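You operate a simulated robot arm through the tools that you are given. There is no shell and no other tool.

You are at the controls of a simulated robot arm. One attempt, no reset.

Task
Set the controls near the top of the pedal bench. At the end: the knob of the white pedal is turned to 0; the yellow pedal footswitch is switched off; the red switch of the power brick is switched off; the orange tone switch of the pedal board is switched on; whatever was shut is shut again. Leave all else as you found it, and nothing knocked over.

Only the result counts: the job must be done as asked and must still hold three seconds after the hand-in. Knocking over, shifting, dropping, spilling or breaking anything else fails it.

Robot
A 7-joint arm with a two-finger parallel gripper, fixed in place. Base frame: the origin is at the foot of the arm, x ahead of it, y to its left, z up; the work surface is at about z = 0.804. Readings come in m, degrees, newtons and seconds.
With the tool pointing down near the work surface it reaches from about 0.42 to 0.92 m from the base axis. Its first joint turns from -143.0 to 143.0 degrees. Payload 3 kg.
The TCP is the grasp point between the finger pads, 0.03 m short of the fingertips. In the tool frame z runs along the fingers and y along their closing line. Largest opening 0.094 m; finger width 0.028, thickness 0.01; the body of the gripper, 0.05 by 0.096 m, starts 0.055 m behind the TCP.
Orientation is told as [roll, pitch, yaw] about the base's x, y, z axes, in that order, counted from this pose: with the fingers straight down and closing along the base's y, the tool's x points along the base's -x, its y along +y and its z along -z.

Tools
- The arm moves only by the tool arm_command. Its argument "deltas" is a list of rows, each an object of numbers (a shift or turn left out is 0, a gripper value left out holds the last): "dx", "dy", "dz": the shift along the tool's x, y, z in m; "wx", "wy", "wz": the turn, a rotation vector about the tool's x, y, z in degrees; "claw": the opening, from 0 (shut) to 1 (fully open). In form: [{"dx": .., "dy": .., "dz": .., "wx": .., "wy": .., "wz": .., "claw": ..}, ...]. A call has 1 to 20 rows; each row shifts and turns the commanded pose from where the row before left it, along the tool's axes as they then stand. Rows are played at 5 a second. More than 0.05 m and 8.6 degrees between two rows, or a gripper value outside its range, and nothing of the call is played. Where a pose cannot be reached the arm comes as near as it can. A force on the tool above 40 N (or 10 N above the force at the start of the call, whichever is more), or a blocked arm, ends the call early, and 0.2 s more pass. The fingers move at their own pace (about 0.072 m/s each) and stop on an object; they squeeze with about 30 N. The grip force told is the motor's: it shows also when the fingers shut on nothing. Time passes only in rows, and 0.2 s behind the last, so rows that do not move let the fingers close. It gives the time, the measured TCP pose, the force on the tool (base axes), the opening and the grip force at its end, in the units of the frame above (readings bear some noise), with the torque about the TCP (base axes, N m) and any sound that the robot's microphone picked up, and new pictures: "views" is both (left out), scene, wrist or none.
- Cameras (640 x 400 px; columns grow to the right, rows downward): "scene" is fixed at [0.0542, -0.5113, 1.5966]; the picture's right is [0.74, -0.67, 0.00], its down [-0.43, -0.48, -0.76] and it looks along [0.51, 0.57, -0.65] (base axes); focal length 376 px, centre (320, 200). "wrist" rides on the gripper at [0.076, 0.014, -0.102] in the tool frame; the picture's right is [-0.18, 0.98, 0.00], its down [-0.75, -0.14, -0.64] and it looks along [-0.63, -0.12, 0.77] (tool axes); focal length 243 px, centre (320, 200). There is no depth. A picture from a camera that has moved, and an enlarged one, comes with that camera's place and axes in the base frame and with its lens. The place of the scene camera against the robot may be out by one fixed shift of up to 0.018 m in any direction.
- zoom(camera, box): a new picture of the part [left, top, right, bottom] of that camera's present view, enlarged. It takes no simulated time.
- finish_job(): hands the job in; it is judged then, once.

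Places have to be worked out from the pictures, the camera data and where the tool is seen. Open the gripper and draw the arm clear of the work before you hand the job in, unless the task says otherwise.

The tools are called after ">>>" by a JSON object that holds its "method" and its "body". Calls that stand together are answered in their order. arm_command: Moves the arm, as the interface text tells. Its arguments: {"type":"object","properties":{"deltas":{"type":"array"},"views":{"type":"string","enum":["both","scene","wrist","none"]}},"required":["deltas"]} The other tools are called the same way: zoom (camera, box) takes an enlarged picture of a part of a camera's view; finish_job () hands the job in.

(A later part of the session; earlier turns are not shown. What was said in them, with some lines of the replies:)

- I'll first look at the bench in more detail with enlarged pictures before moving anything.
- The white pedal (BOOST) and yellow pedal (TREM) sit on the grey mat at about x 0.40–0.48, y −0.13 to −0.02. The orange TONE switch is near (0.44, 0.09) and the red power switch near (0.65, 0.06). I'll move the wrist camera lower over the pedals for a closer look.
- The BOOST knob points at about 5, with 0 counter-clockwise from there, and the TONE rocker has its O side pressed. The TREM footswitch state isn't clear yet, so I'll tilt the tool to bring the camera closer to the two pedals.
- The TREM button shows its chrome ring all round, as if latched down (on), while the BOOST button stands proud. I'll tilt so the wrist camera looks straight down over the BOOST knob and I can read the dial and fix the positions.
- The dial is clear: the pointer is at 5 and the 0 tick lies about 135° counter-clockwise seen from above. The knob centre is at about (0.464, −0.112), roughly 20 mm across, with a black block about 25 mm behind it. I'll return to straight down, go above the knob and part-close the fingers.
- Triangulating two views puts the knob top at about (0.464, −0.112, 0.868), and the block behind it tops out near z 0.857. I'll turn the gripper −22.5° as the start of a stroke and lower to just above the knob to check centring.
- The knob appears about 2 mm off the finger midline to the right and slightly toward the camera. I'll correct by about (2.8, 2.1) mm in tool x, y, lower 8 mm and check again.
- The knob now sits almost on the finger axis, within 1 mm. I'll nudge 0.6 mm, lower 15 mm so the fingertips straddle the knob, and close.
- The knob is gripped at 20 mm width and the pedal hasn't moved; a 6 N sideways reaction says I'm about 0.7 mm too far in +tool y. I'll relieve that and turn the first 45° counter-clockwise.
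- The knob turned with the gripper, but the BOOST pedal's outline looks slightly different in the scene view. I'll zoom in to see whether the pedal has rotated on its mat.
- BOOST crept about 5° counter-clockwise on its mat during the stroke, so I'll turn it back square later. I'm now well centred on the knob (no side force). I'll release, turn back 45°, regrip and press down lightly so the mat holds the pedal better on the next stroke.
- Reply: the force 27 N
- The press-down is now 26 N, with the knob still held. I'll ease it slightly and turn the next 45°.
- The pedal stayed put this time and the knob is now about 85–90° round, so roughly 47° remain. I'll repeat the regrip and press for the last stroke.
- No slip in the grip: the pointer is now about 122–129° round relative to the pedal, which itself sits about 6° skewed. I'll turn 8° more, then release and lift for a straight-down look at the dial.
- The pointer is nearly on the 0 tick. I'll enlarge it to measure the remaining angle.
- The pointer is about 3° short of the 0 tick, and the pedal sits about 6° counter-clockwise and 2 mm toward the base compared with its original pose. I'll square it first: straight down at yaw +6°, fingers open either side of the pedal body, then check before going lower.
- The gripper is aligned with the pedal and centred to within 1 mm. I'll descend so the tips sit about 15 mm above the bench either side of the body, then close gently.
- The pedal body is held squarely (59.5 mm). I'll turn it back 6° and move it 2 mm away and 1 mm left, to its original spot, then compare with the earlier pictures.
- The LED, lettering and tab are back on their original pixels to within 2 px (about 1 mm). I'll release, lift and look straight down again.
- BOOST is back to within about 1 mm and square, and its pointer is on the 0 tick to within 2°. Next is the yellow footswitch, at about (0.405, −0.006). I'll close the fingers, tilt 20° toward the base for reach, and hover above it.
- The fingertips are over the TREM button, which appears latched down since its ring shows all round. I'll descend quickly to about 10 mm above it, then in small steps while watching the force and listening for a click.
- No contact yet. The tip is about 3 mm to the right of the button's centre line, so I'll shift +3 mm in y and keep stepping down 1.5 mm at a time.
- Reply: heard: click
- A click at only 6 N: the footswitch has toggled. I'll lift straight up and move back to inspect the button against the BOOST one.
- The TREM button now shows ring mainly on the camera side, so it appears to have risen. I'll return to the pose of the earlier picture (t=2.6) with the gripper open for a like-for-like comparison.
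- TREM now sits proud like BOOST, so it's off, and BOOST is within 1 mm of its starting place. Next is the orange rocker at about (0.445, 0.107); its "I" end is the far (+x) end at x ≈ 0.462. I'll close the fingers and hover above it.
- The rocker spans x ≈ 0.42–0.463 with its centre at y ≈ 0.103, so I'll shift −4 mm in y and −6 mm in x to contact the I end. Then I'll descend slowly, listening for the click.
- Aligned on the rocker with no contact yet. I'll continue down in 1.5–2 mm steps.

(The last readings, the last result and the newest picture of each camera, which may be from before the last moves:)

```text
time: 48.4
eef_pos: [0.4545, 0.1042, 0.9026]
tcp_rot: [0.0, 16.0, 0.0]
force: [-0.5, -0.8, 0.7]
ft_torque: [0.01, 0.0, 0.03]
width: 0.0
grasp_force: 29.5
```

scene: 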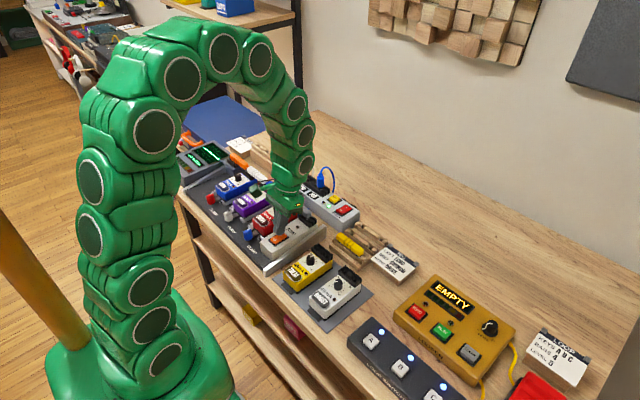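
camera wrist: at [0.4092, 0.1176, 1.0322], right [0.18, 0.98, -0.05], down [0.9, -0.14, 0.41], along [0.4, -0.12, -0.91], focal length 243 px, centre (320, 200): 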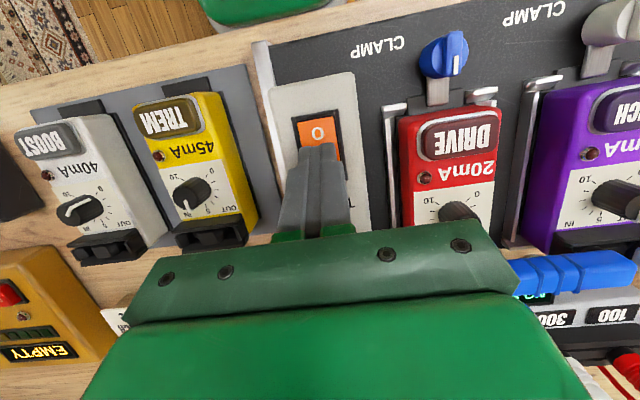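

>>> {"method": "arm_command", "body": {"deltas": [{"dx": -0.00041, "dz": 0.00144}, {"dx": -0.00041, "dz": 0.00144}, {"dx": -0.00041, "dz": 0.00144}, {"dx": -0.00041, "dz": 0.00144}], "views": "scene"}}

>>> {"method": "zoom", "body": {"camera": "scene", "box": [230, 190, 330, 270]}}

```text
time: 49.0
eef_pos: [0.4536, 0.1039, 0.902]
tcp_rot: [-0.1, 16.0, 0.1]
force: [-1.7, -0.3, 13.9]
ft_torque: [0.03, -0.01, -0.04]
width: 0.0
grasp_force: 30.0
stopped in row 2: the force on the tool passed its limit at 51 N (the readings are from after the stop); the commanded pose is now the measured one
```

scene: 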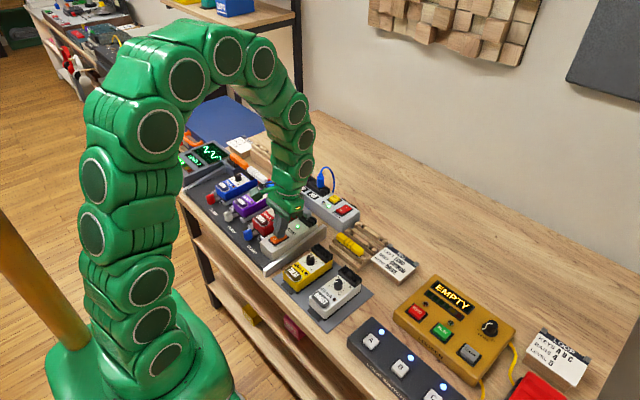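

```text
5.00 times, centred on (280, 230) of scene
camera zoom: at [0.0542, -0.5113, 1.5966], right [0.74, -0.67, 0.0], down [-0.43, -0.48, -0.76], along [0.51, 0.57, -0.65], focal length 1880 px, centre (520, 50)
```

zoom: 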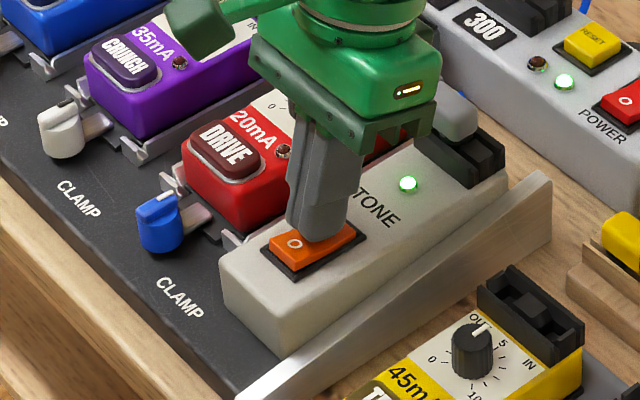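

The TONE LED is lit and the scope now shows a waveform, so the tone switch is on. I'll lift off and check nothing shifted.

>>> {"method": "arm_command", "body": {"deltas": [{"dx": 0.0028, "dz": -0.0096}, {"dx": 0.0129, "dz": -0.0452}, {"dx": 0.0129, "dz": -0.0452}, {}]}}

>>> {"method": "zoom", "body": {"camera": "scene", "box": [170, 130, 370, 280]}}

>>> {"method": "zoom", "body": {"camera": "wrist", "box": [250, 40, 640, 240]}}

```text
time: 50.0
eef_pos: [0.4554, 0.104, 1.0048]
tcp_rot: [0.0, 16.0, 0.0]
force: [-0.3, 0.3, 0.6]
ft_torque: [0.01, 0.0, 0.02]
width: 0.0
grasp_force: 30.0
camera wrist: at [0.4097, 0.1164, 1.1249], right [0.18, 0.98, -0.05], down [0.9, -0.14, 0.41], along [0.4, -0.12, -0.91], focal length 243 px, centre (320, 200)
```

scene: 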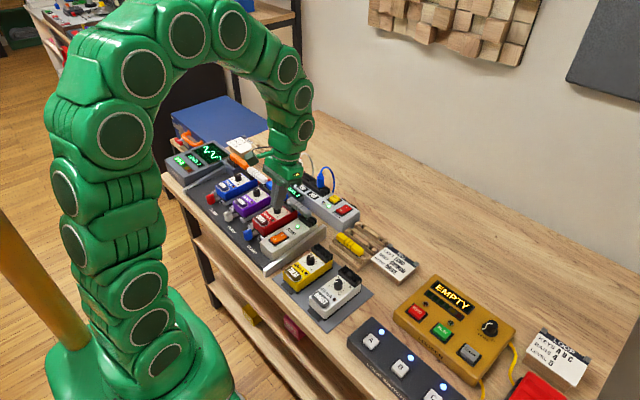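
wrist: 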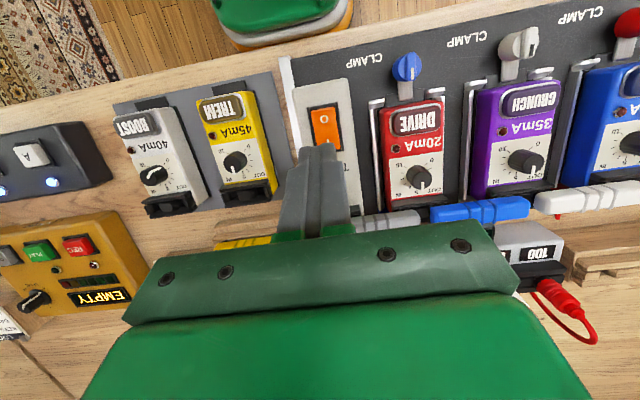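

```text
2.67 times, centred on (270, 205) of scene
camera zoom: at [0.0542, -0.5113, 1.5966], right [0.74, -0.67, 0.0], down [-0.43, -0.48, -0.76], along [0.51, 0.57, -0.65], focal length 1003 px, centre (453, 187)
```

zoom: 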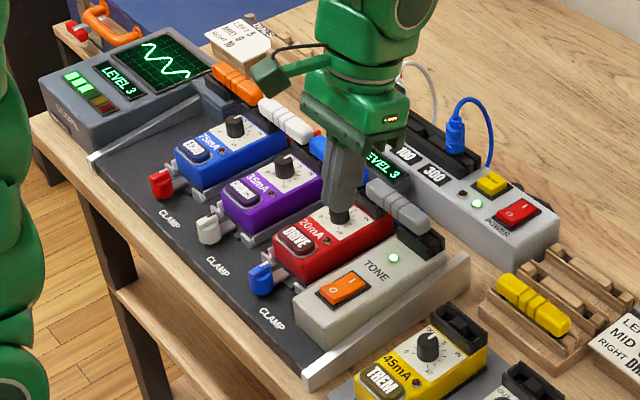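

```text
1.64 times, centred on (445, 140) of wrist
camera zoom: at [0.4097, 0.1164, 1.1249], right [0.18, 0.98, -0.05], down [0.9, -0.14, 0.41], along [0.4, -0.12, -0.91], focal length 398 px, centre (115, 298)
```

zoom: 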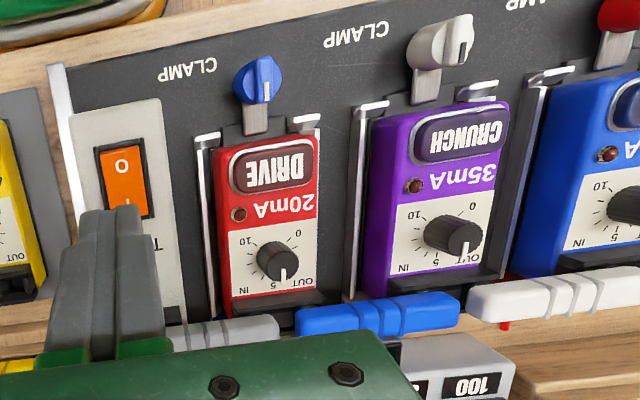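

Only the TONE switch changed there; the board pedals are powered with raised footswitches and dark LEDs, which supports raised meaning off. Next is the red power switch at about (0.663, 0.071), whose O end is on the near (−x) side. I'll straighten the tool and hover near it.

>>> {"method": "arm_command", "body": {"deltas": [{"wy": -8}, {"wy": -8}, {"dx": -0.037, "dy": -0.0066}, {"dx": -0.037, "dy": -0.0066}, {"dx": -0.037, "dy": -0.0066}, {"dx": -0.037, "dy": -0.0066}, {"dx": -0.037, "dy": -0.0066}, {"dz": 0.03}, {}]}}

>>> {"method": "zoom", "body": {"camera": "wrist", "box": [230, 60, 450, 210]}}

>>> {"method": "zoom", "body": {"camera": "scene", "box": [290, 160, 400, 250]}}

```text
time: 52.0
eef_pos: [0.6398, 0.0719, 0.9768]
tcp_rot: [0.0, -0.1, 0.0]
force: [-0.4, 0.7, -0.4]
ft_torque: [0.02, -0.01, -0.03]
width: 0.0002
grasp_force: 29.5
camera wrist: at [0.5637, 0.0839, 1.0792], right [0.18, 0.98, 0.0], down [0.75, -0.14, 0.64], along [0.63, -0.12, -0.77], focal length 243 px, centre (320, 200)
```

scene: 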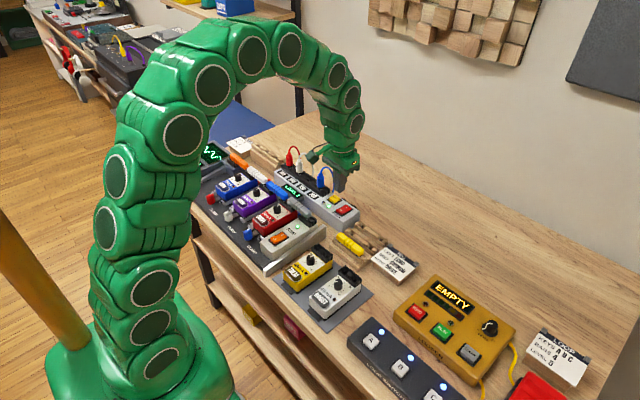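
wrist: 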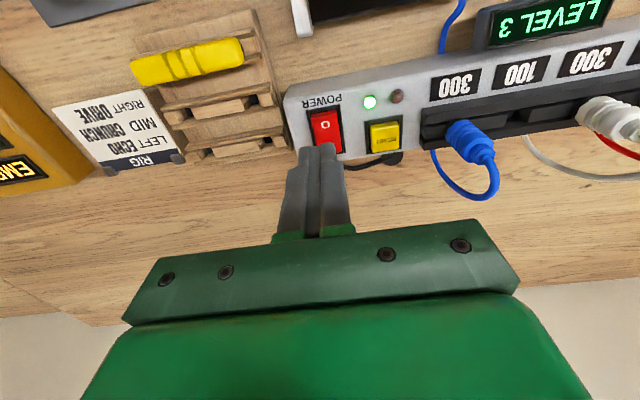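

```text
2.67 times, centred on (340, 135) of wrist
camera zoom: at [0.5637, 0.0839, 1.0792], right [0.18, 0.98, 0.0], down [0.75, -0.14, 0.64], along [0.63, -0.12, -0.77], focal length 647 px, centre (267, 373)
```

zoom: 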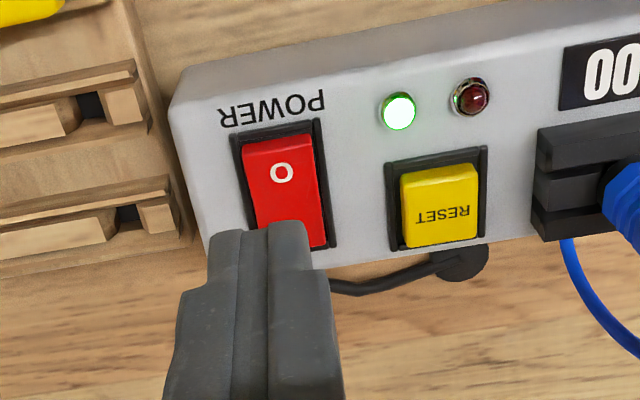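

```text
4.44 times, centred on (345, 205) of scene
camera zoom: at [0.0542, -0.5113, 1.5966], right [0.74, -0.67, 0.0], down [-0.43, -0.48, -0.76], along [0.51, 0.57, -0.65], focal length 1671 px, centre (209, 178)
```

zoom: 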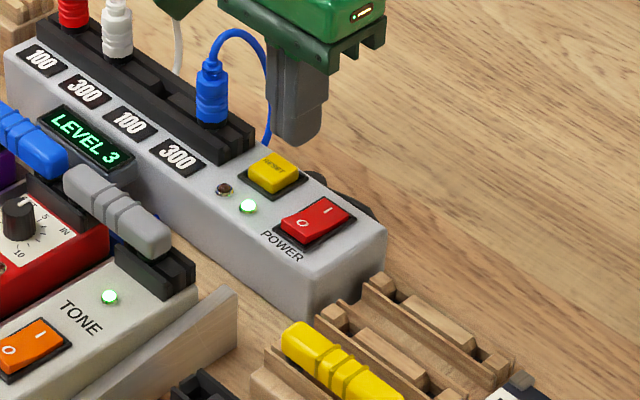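

The brick's red rocker spans x ≈ 0.641–0.684 at y ≈ 0.072, with its O end near x 0.648, and RESET is more than 40 mm to the side. I'll tilt −12° so the near edge of the fingertips leads, move over the O end and come down to about 10 mm above it.

>>> {"method": "arm_command", "body": {"deltas": [{"wy": -6}, {"wy": -6}, {"dx": 0.0011, "dz": 0.0366}, {"dx": 0.0011, "dz": 0.0366}, {}]}}

>>> {"method": "zoom", "body": {"camera": "wrist", "box": [230, 80, 450, 230]}}

>>> {"method": "zoom", "body": {"camera": "scene", "box": [290, 160, 400, 250]}}

```text
time: 53.2
eef_pos: [0.6547, 0.0728, 0.9048]
tcp_rot: [0.0, -12.0, 0.0]
force: [1.3, -0.6, -0.5]
ft_torque: [0.03, 0.02, -0.04]
width: 0.0
grasp_force: 30.2
camera wrist: at [0.5572, 0.0839, 0.9892], right [0.18, 0.98, 0.04], down [0.6, -0.14, 0.79], along [0.78, -0.12, -0.62], focal length 243 px, centre (320, 200)
```

scene: 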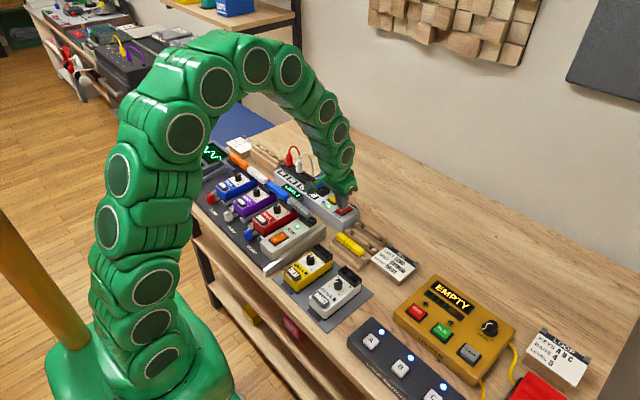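
wrist: 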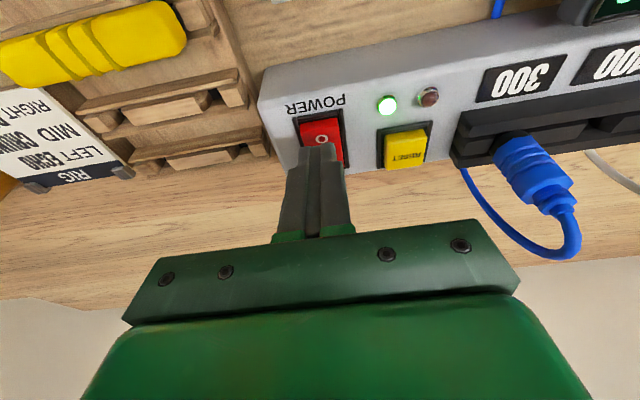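

```text
2.67 times, centred on (340, 155) of wrist
camera zoom: at [0.5572, 0.0839, 0.9892], right [0.18, 0.98, 0.04], down [0.6, -0.14, 0.79], along [0.78, -0.12, -0.62], focal length 647 px, centre (267, 320)
```

zoom: 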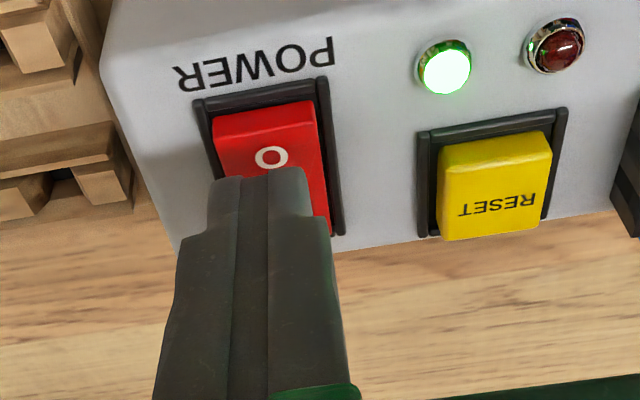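

```text
4.44 times, centred on (345, 205) of scene
camera zoom: at [0.0542, -0.5113, 1.5966], right [0.74, -0.67, 0.0], down [-0.43, -0.48, -0.76], along [0.51, 0.57, -0.65], focal length 1671 px, centre (209, 178)
```

zoom: 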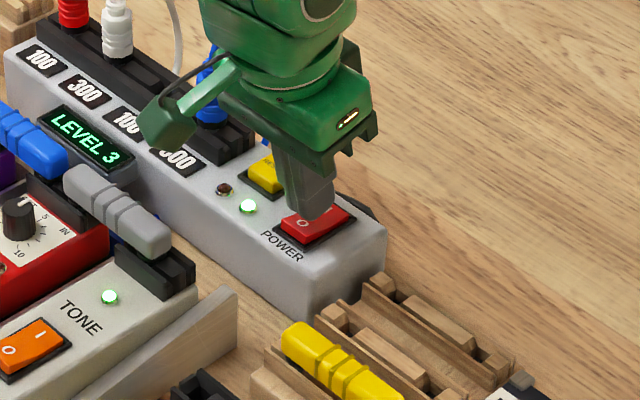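

The tip is over the O end, with the rocker top at about z 0.863. I'll step down 1.5 mm at a time.

>>> {"method": "arm_command", "body": {"deltas": [{"dx": 0.00031, "dz": 0.00147}, {"dx": 0.00031, "dz": 0.00147}, {"dx": 0.00031, "dz": 0.00147}, {"dx": 0.00031, "dz": 0.00147}, {"dx": 0.00031, "dz": 0.00147}], "views": "scene"}}

```text
time: 54.4
eef_pos: [0.6523, 0.0705, 0.8951]
tcp_rot: [0.0, -12.0, 0.0]
force: [0.1, 0.6, 1.0]
ft_torque: [-0.01, 0.02, 0.03]
width: 0.0
grasp_force: 29.6
```

scene: 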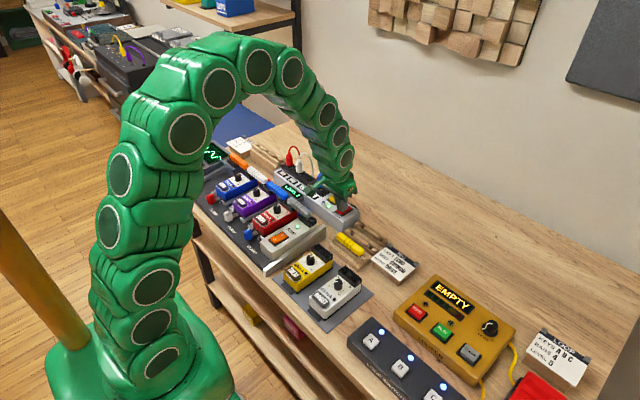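

>>> {"method": "arm_command", "body": {"deltas": [{"dx": 0.00017, "dz": 0.00078}, {"dx": 0.00017, "dz": 0.00078}, {"dx": 0.00017, "dz": 0.00078}, {"dx": 0.00017, "dz": 0.00078}], "views": "scene"}}

>>> {"method": "zoom", "body": {"camera": "scene", "box": [290, 160, 400, 250]}}

```text
time: 55.4
eef_pos: [0.6527, 0.0722, 0.8917]
tcp_rot: [0.0, -12.0, -0.1]
force: [-1.5, 2.8, 5.4]
ft_torque: [0.07, 0.09, -0.03]
width: 0.0002
grasp_force: 30.0
```

scene: 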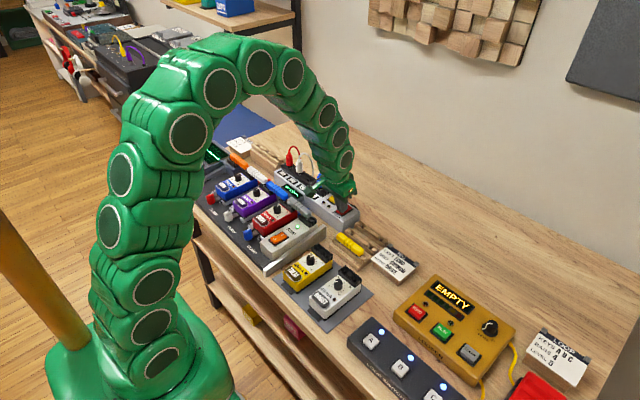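

```text
4.44 times, centred on (345, 205) of scene
camera zoom: at [0.0542, -0.5113, 1.5966], right [0.74, -0.67, 0.0], down [-0.43, -0.48, -0.76], along [0.51, 0.57, -0.65], focal length 1671 px, centre (209, 178)
```

zoom: 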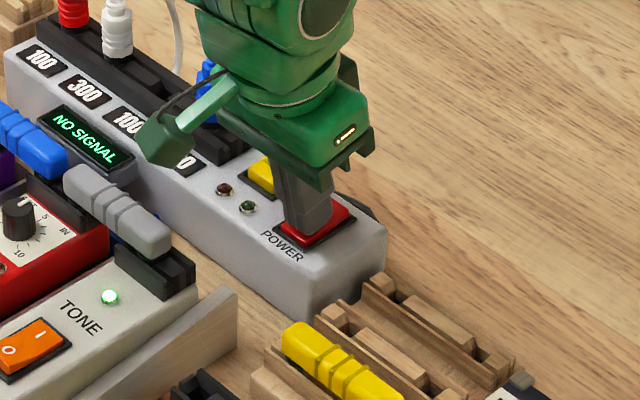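

The power LED went dark and the display reads NO SIGNAL, so the switch is off. I'll press 0.8 mm more to make sure it seats, then lift straight up and check it stays off.

>>> {"method": "arm_command", "body": {"deltas": [{"dx": 0.00017, "dz": 0.00078}, {"dx": -0.0021, "dz": -0.0098}, {"dx": -0.0083, "dz": -0.0391}, {"dx": -0.0083, "dz": -0.0391}, {}]}}

>>> {"method": "zoom", "body": {"camera": "scene", "box": [290, 160, 400, 250]}}

>>> {"method": "zoom", "body": {"camera": "wrist", "box": [230, 20, 450, 170]}}

```text
time: 56.6
eef_pos: [0.6516, 0.073, 0.9796]
tcp_rot: [-0.1, -12.0, 0.0]
force: [-0.4, -0.3, 0.7]
ft_torque: [-0.01, 0.0, 0.0]
width: 0.0002
grasp_force: 29.7
camera wrist: at [0.5558, 0.0849, 1.0654], right [0.18, 0.98, 0.04], down [0.6, -0.14, 0.79], along [0.78, -0.12, -0.62], focal length 243 px, centre (320, 200)
```

scene: 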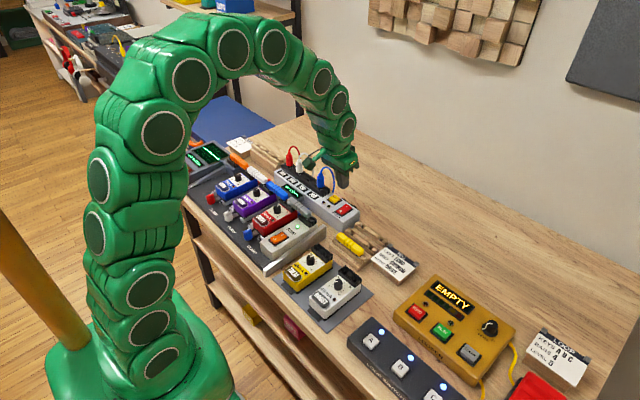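
wrist: 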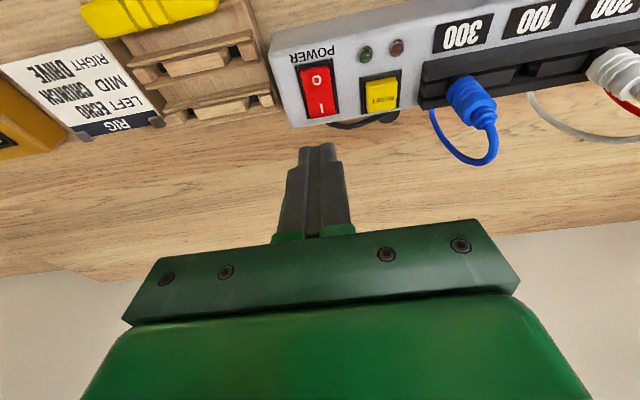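

```text
4.44 times, centred on (345, 205) of scene
camera zoom: at [0.0542, -0.5113, 1.5966], right [0.74, -0.67, 0.0], down [-0.43, -0.48, -0.76], along [0.51, 0.57, -0.65], focal length 1671 px, centre (209, 178)
```

zoom: 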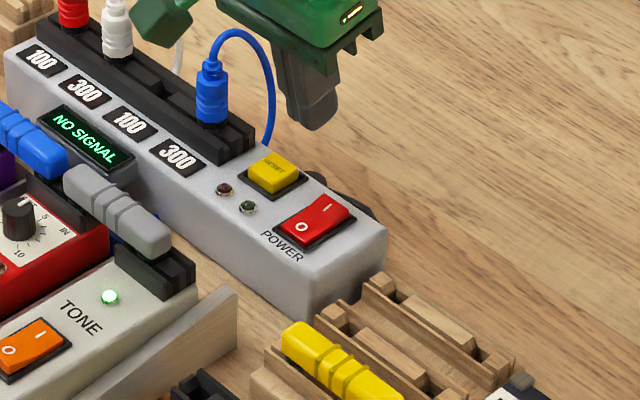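

```text
2.67 times, centred on (340, 95) of wrist
camera zoom: at [0.5558, 0.0849, 1.0654], right [0.18, 0.98, 0.04], down [0.6, -0.14, 0.79], along [0.78, -0.12, -0.62], focal length 647 px, centre (267, 480)
```

zoom: 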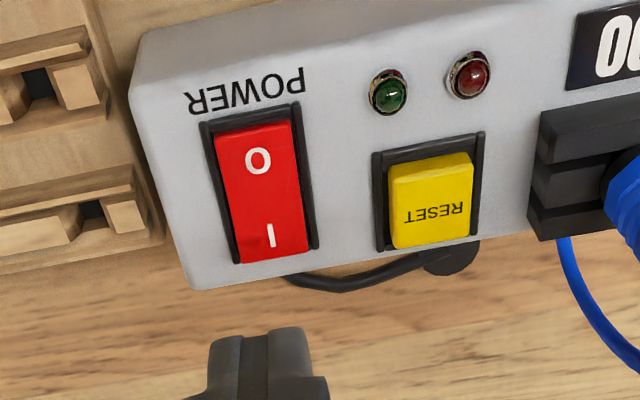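

The switch holds on O with its LED dark, and the brick hasn't moved. I'll repeat the very first zooms to compare the pedals, especially the TREM button, with the start.

>>> {"method": "zoom", "body": {"camera": "scene", "box": [270, 220, 430, 340]}}

>>> {"method": "zoom", "body": {"camera": "scene", "box": [160, 130, 360, 280]}}

>>> {"method": "zoom", "body": {"camera": "scene", "box": [280, 230, 400, 320]}}

```text
3.33 times, centred on (350, 280) of scene
camera zoom: at [0.0542, -0.5113, 1.5966], right [0.74, -0.67, 0.0], down [-0.43, -0.48, -0.76], along [0.51, 0.57, -0.65], focal length 1253 px, centre (220, -67)
```

zoom: 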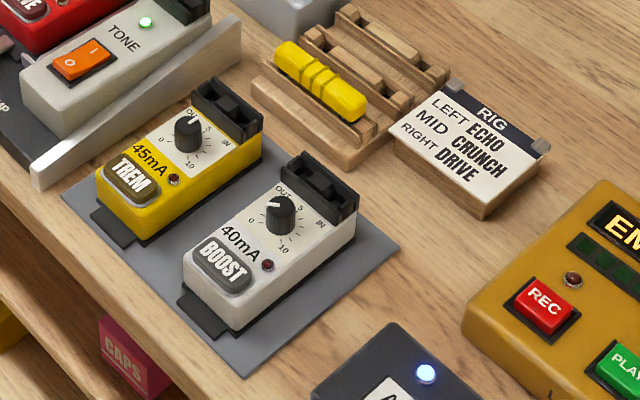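

```text
2.67 times, centred on (260, 205) of scene
camera zoom: at [0.0542, -0.5113, 1.5966], right [0.74, -0.67, 0.0], down [-0.43, -0.48, -0.76], along [0.51, 0.57, -0.65], focal length 1003 px, centre (480, 187)
```

zoom: 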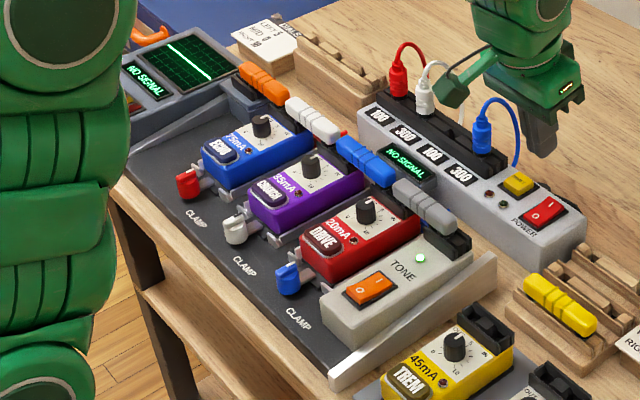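

```text
4.44 times, centred on (340, 275) of scene
camera zoom: at [0.0542, -0.5113, 1.5966], right [0.74, -0.67, 0.0], down [-0.43, -0.48, -0.76], along [0.51, 0.57, -0.65], focal length 1671 px, centre (231, -133)
```

zoom: 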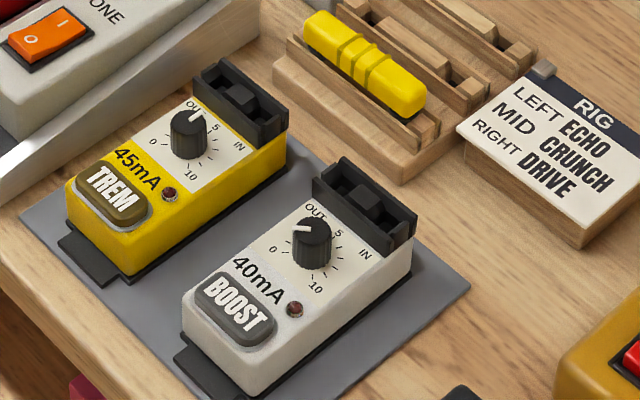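

Positions match the start. To be sure about the TREM state, I'll compare the height of its button with the other pedals' buttons in tight close-ups.

>>> {"method": "zoom", "body": {"camera": "scene", "box": [278, 260, 310, 285]}}

>>> {"method": "zoom", "body": {"camera": "scene", "box": [304, 286, 336, 311]}}

>>> {"method": "zoom", "body": {"camera": "scene", "box": [262, 202, 294, 234]}}

>>> {"method": "zoom", "body": {"camera": "scene", "box": [225, 175, 270, 210]}}

```text
16.00 times, centred on (294, 272) of scene
camera zoom: at [0.0542, -0.5113, 1.5966], right [0.74, -0.67, 0.0], down [-0.43, -0.48, -0.76], along [0.51, 0.57, -0.65], focal length 6015 px, centre (736, -960)
```

zoom: 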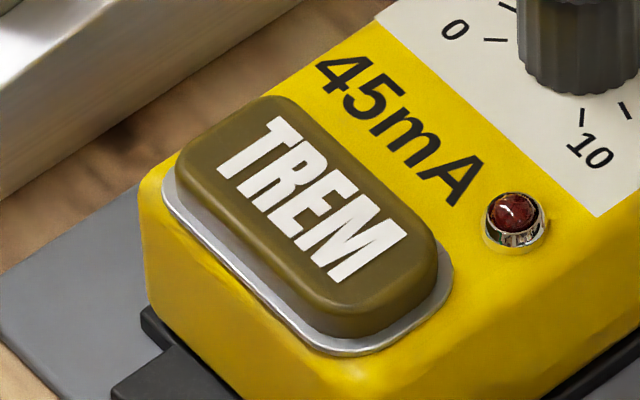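

```text
16.00 times, centred on (320, 298) of scene
camera zoom: at [0.0542, -0.5113, 1.5966], right [0.74, -0.67, 0.0], down [-0.43, -0.48, -0.76], along [0.51, 0.57, -0.65], focal length 6015 px, centre (320, -1376)
```

zoom: 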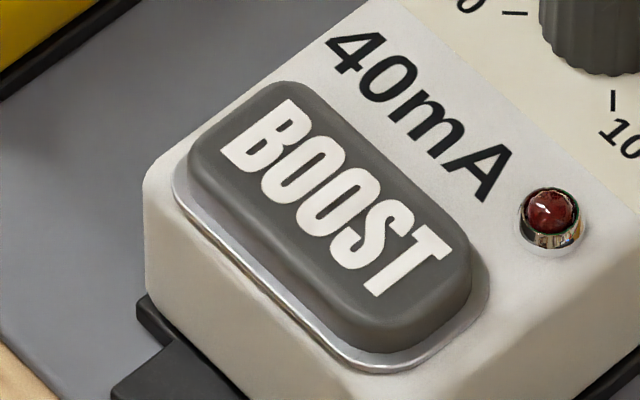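

```text
12.50 times, centred on (278, 218) of scene
camera zoom: at [0.0542, -0.5113, 1.5966], right [0.74, -0.67, 0.0], down [-0.43, -0.48, -0.76], along [0.51, 0.57, -0.65], focal length 4700 px, centre (845, -25)
```

zoom: 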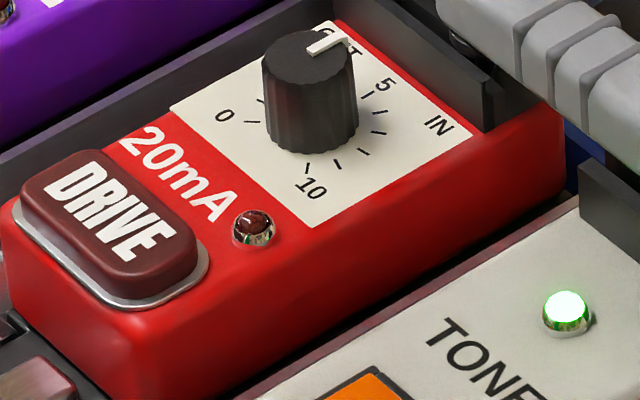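

```text
11.43 times, centred on (248, 192) of scene
camera zoom: at [0.0542, -0.5113, 1.5966], right [0.74, -0.67, 0.0], down [-0.43, -0.48, -0.76], along [0.51, 0.57, -0.65], focal length 4297 px, centre (1149, 286)
```

zoom: 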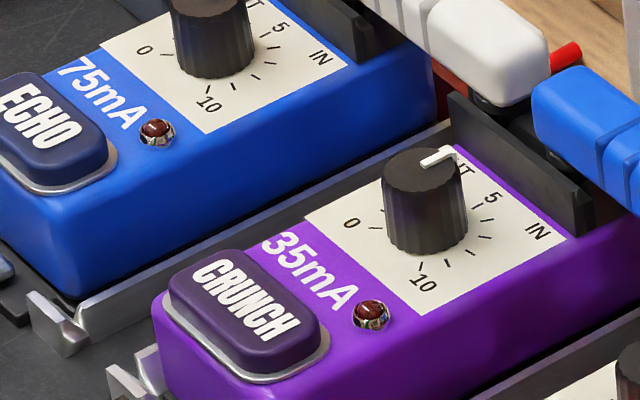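

All five footswitches now stand equally proud, so TREM matches the off ones. I'll check the BOOST dial and both rockers in close-up too.

>>> {"method": "zoom", "body": {"camera": "scene", "box": [322, 265, 358, 295]}}

>>> {"method": "zoom", "body": {"camera": "scene", "box": [260, 215, 310, 250]}}

>>> {"method": "zoom", "body": {"camera": "scene", "box": [320, 190, 370, 225]}}

```text
13.33 times, centred on (340, 280) of scene
camera zoom: at [0.0542, -0.5113, 1.5966], right [0.74, -0.67, 0.0], down [-0.43, -0.48, -0.76], along [0.51, 0.57, -0.65], focal length 5013 px, centre (53, -867)
```

zoom: 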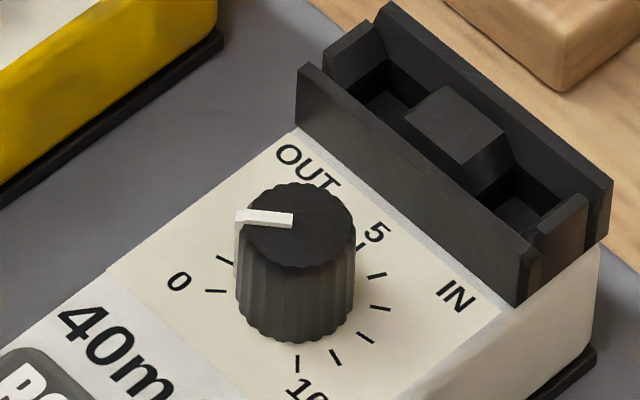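

```text
11.43 times, centred on (285, 232) of scene
camera zoom: at [0.0542, -0.5113, 1.5966], right [0.74, -0.67, 0.0], down [-0.43, -0.48, -0.76], along [0.51, 0.57, -0.65], focal length 4297 px, centre (720, -171)
```

zoom: 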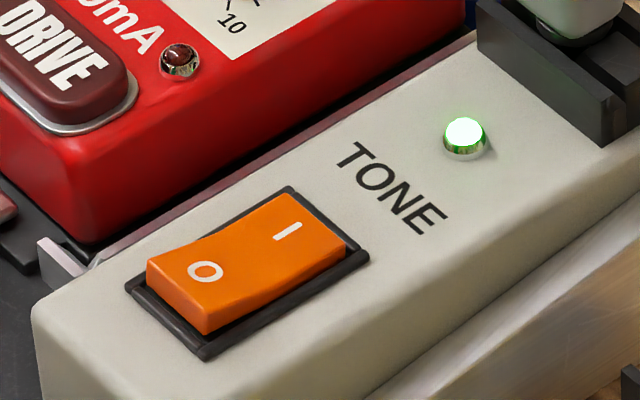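

```text
11.43 times, centred on (345, 208) of scene
camera zoom: at [0.0542, -0.5113, 1.5966], right [0.74, -0.67, 0.0], down [-0.43, -0.48, -0.76], along [0.51, 0.57, -0.65], focal length 4297 px, centre (34, 114)
```

zoom: 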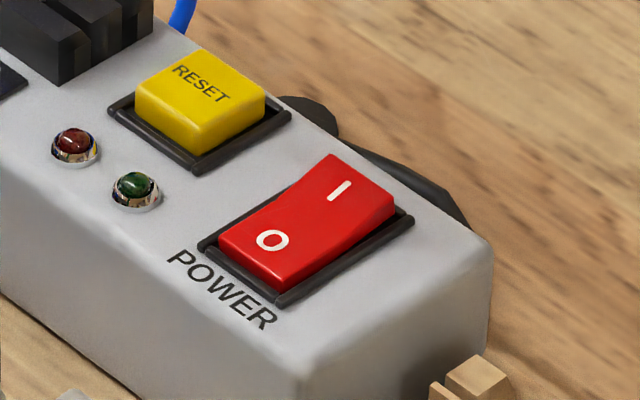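

The dial pointer is on 0 to within about 1°, TONE is on I with its LED lit, and POWER is on O with its LED dark. I'll straighten the tool, raise the arm clear and open the gripper before handing in.

>>> {"method": "arm_command", "body": {"deltas": [{"dz": -0.03}, {"wy": 6, "dz": -0.03}, {"wy": 6, "dz": -0.03}, {"dz": -0.045}, {"dz": -0.045}, {"dz": -0.045, "claw": 1.0}, {"dz": -0.03, "dx": 0.03, "dy": -0.03}, {"dx": 0.03, "dy": -0.035}, {"dx": 0.03, "dy": -0.035}, {"dx": 0.03, "dy": -0.035}, {"dy": -0.04}, {}, {}]}}

>>> {"method": "zoom", "body": {"camera": "scene", "box": [160, 130, 420, 330]}}

```text
refused: row 7 steps farther than a row can; nothing moved
```

```text
2.00 times, centred on (290, 230) of scene
camera zoom: at [0.0542, -0.5113, 1.5966], right [0.74, -0.67, 0.0], down [-0.43, -0.48, -0.76], along [0.51, 0.57, -0.65], focal length 752 px, centre (380, 140)
```

zoom: 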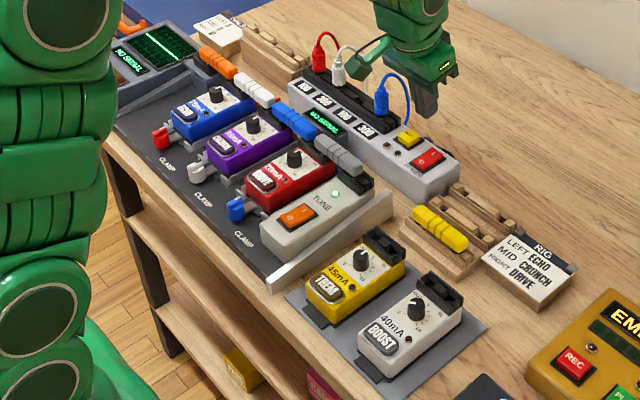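

The call was refused because one row was too long, so nothing moved. I'll resend it with smaller rows.

>>> {"method": "arm_command", "body": {"deltas": [{"dz": -0.03}, {"wy": 6, "dz": -0.03}, {"wy": 6, "dz": -0.03}, {"dz": -0.04}, {"dz": -0.04}, {"dz": -0.04, "claw": 1.0}, {"dz": -0.02, "dx": 0.02, "dy": -0.02}, {"dx": 0.025, "dy": -0.035}, {"dx": 0.025, "dy": -0.035}, {"dx": 0.025, "dy": -0.035}, {"dx": 0.02, "dy": -0.035}, {}, {}]}}

>>> {"method": "zoom", "body": {"camera": "scene", "box": [160, 130, 420, 330]}}

>>> {"method": "zoom", "body": {"camera": "wrist", "box": [290, 0, 640, 150]}}

```text
time: 59.4
eef_pos: [0.5216, -0.0882, 1.2057]
tcp_rot: [0.0, 0.1, 0.0]
force: [-0.1, 0.0, 0.6]
ft_torque: [-0.01, -0.01, 0.01]
width: 0.0941
grasp_force: 0.1
camera wrist: at [0.4456, -0.0757, 1.3107], right [0.18, 0.98, 0.0], down [0.75, -0.14, 0.64], along [0.63, -0.12, -0.77], focal length 243 px, centre (320, 200)
```

scene: 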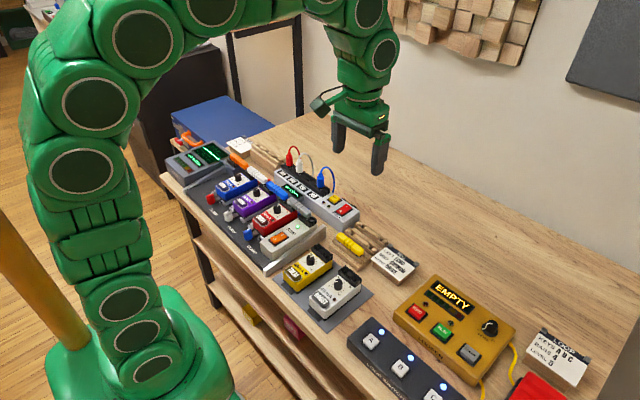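
wrist: 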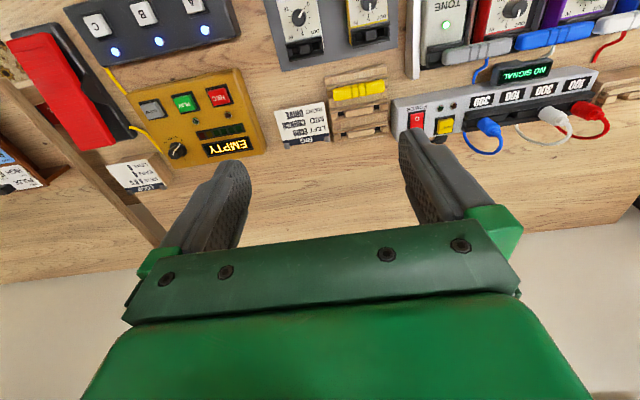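

```text
2.00 times, centred on (290, 230) of scene
camera zoom: at [0.0542, -0.5113, 1.5966], right [0.74, -0.67, 0.0], down [-0.43, -0.48, -0.76], along [0.51, 0.57, -0.65], focal length 752 px, centre (380, 140)
```

zoom: 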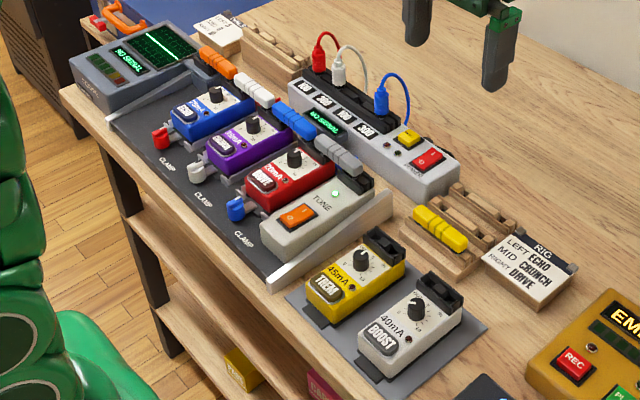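

```text
1.83 times, centred on (465, 75) of wrist
camera zoom: at [0.4456, -0.0757, 1.3107], right [0.18, 0.98, 0.0], down [0.75, -0.14, 0.64], along [0.63, -0.12, -0.77], focal length 444 px, centre (55, 429)
```

zoom: 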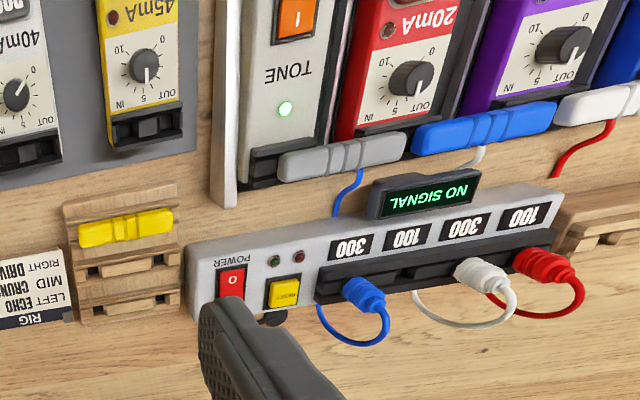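

The arm is clear and the gripper open. The white knob reads 0, TREM is off, TONE is on, POWER is off, and everything else is in place, so I'm handing in the job.

>>> {"method": "finish_job", "body": {}}

```text
The job is handed in.
```

I set all four controls, and each one held after the arm was drawn clear with the gripper open. The job is handed in, but I haven't seen its verdict.

| Control | Final state | How I know |
|---|---|---|
| White pedal knob | 0 | The pointer is within about 1–2° of the 0 tick. |
| Yellow footswitch | Off | It clicked once and now stands raised like the other four footswitches. |
| Orange tone switch | On | Its LED is lit, and the scope showed a signal until I cut the power. |
| Red power switch | Off | Its LED is dark and the display reads NO SIGNAL. |

- **White pedal moved:** it rotated about 6° on its mat while I turned the knob. I gripped it by the body and set it back square, within about 1 mm of where it started.
- **Yellow pedal:** its LED was dark throughout, so "off" rests on the button height. Before the press the button looked lower than the white pedal's, as if latched down, though the difference was small. The three pedals on the board had raised footswitches and dark LEDs while the power was on, which is why I read raised as off.
- **Tone switch:** pressing it briefly reached 51 N, but nothing shifted.

I opened nothing, so there was nothing to shut again, and I saw nothing knocked over or moved elsewhere on the bench.
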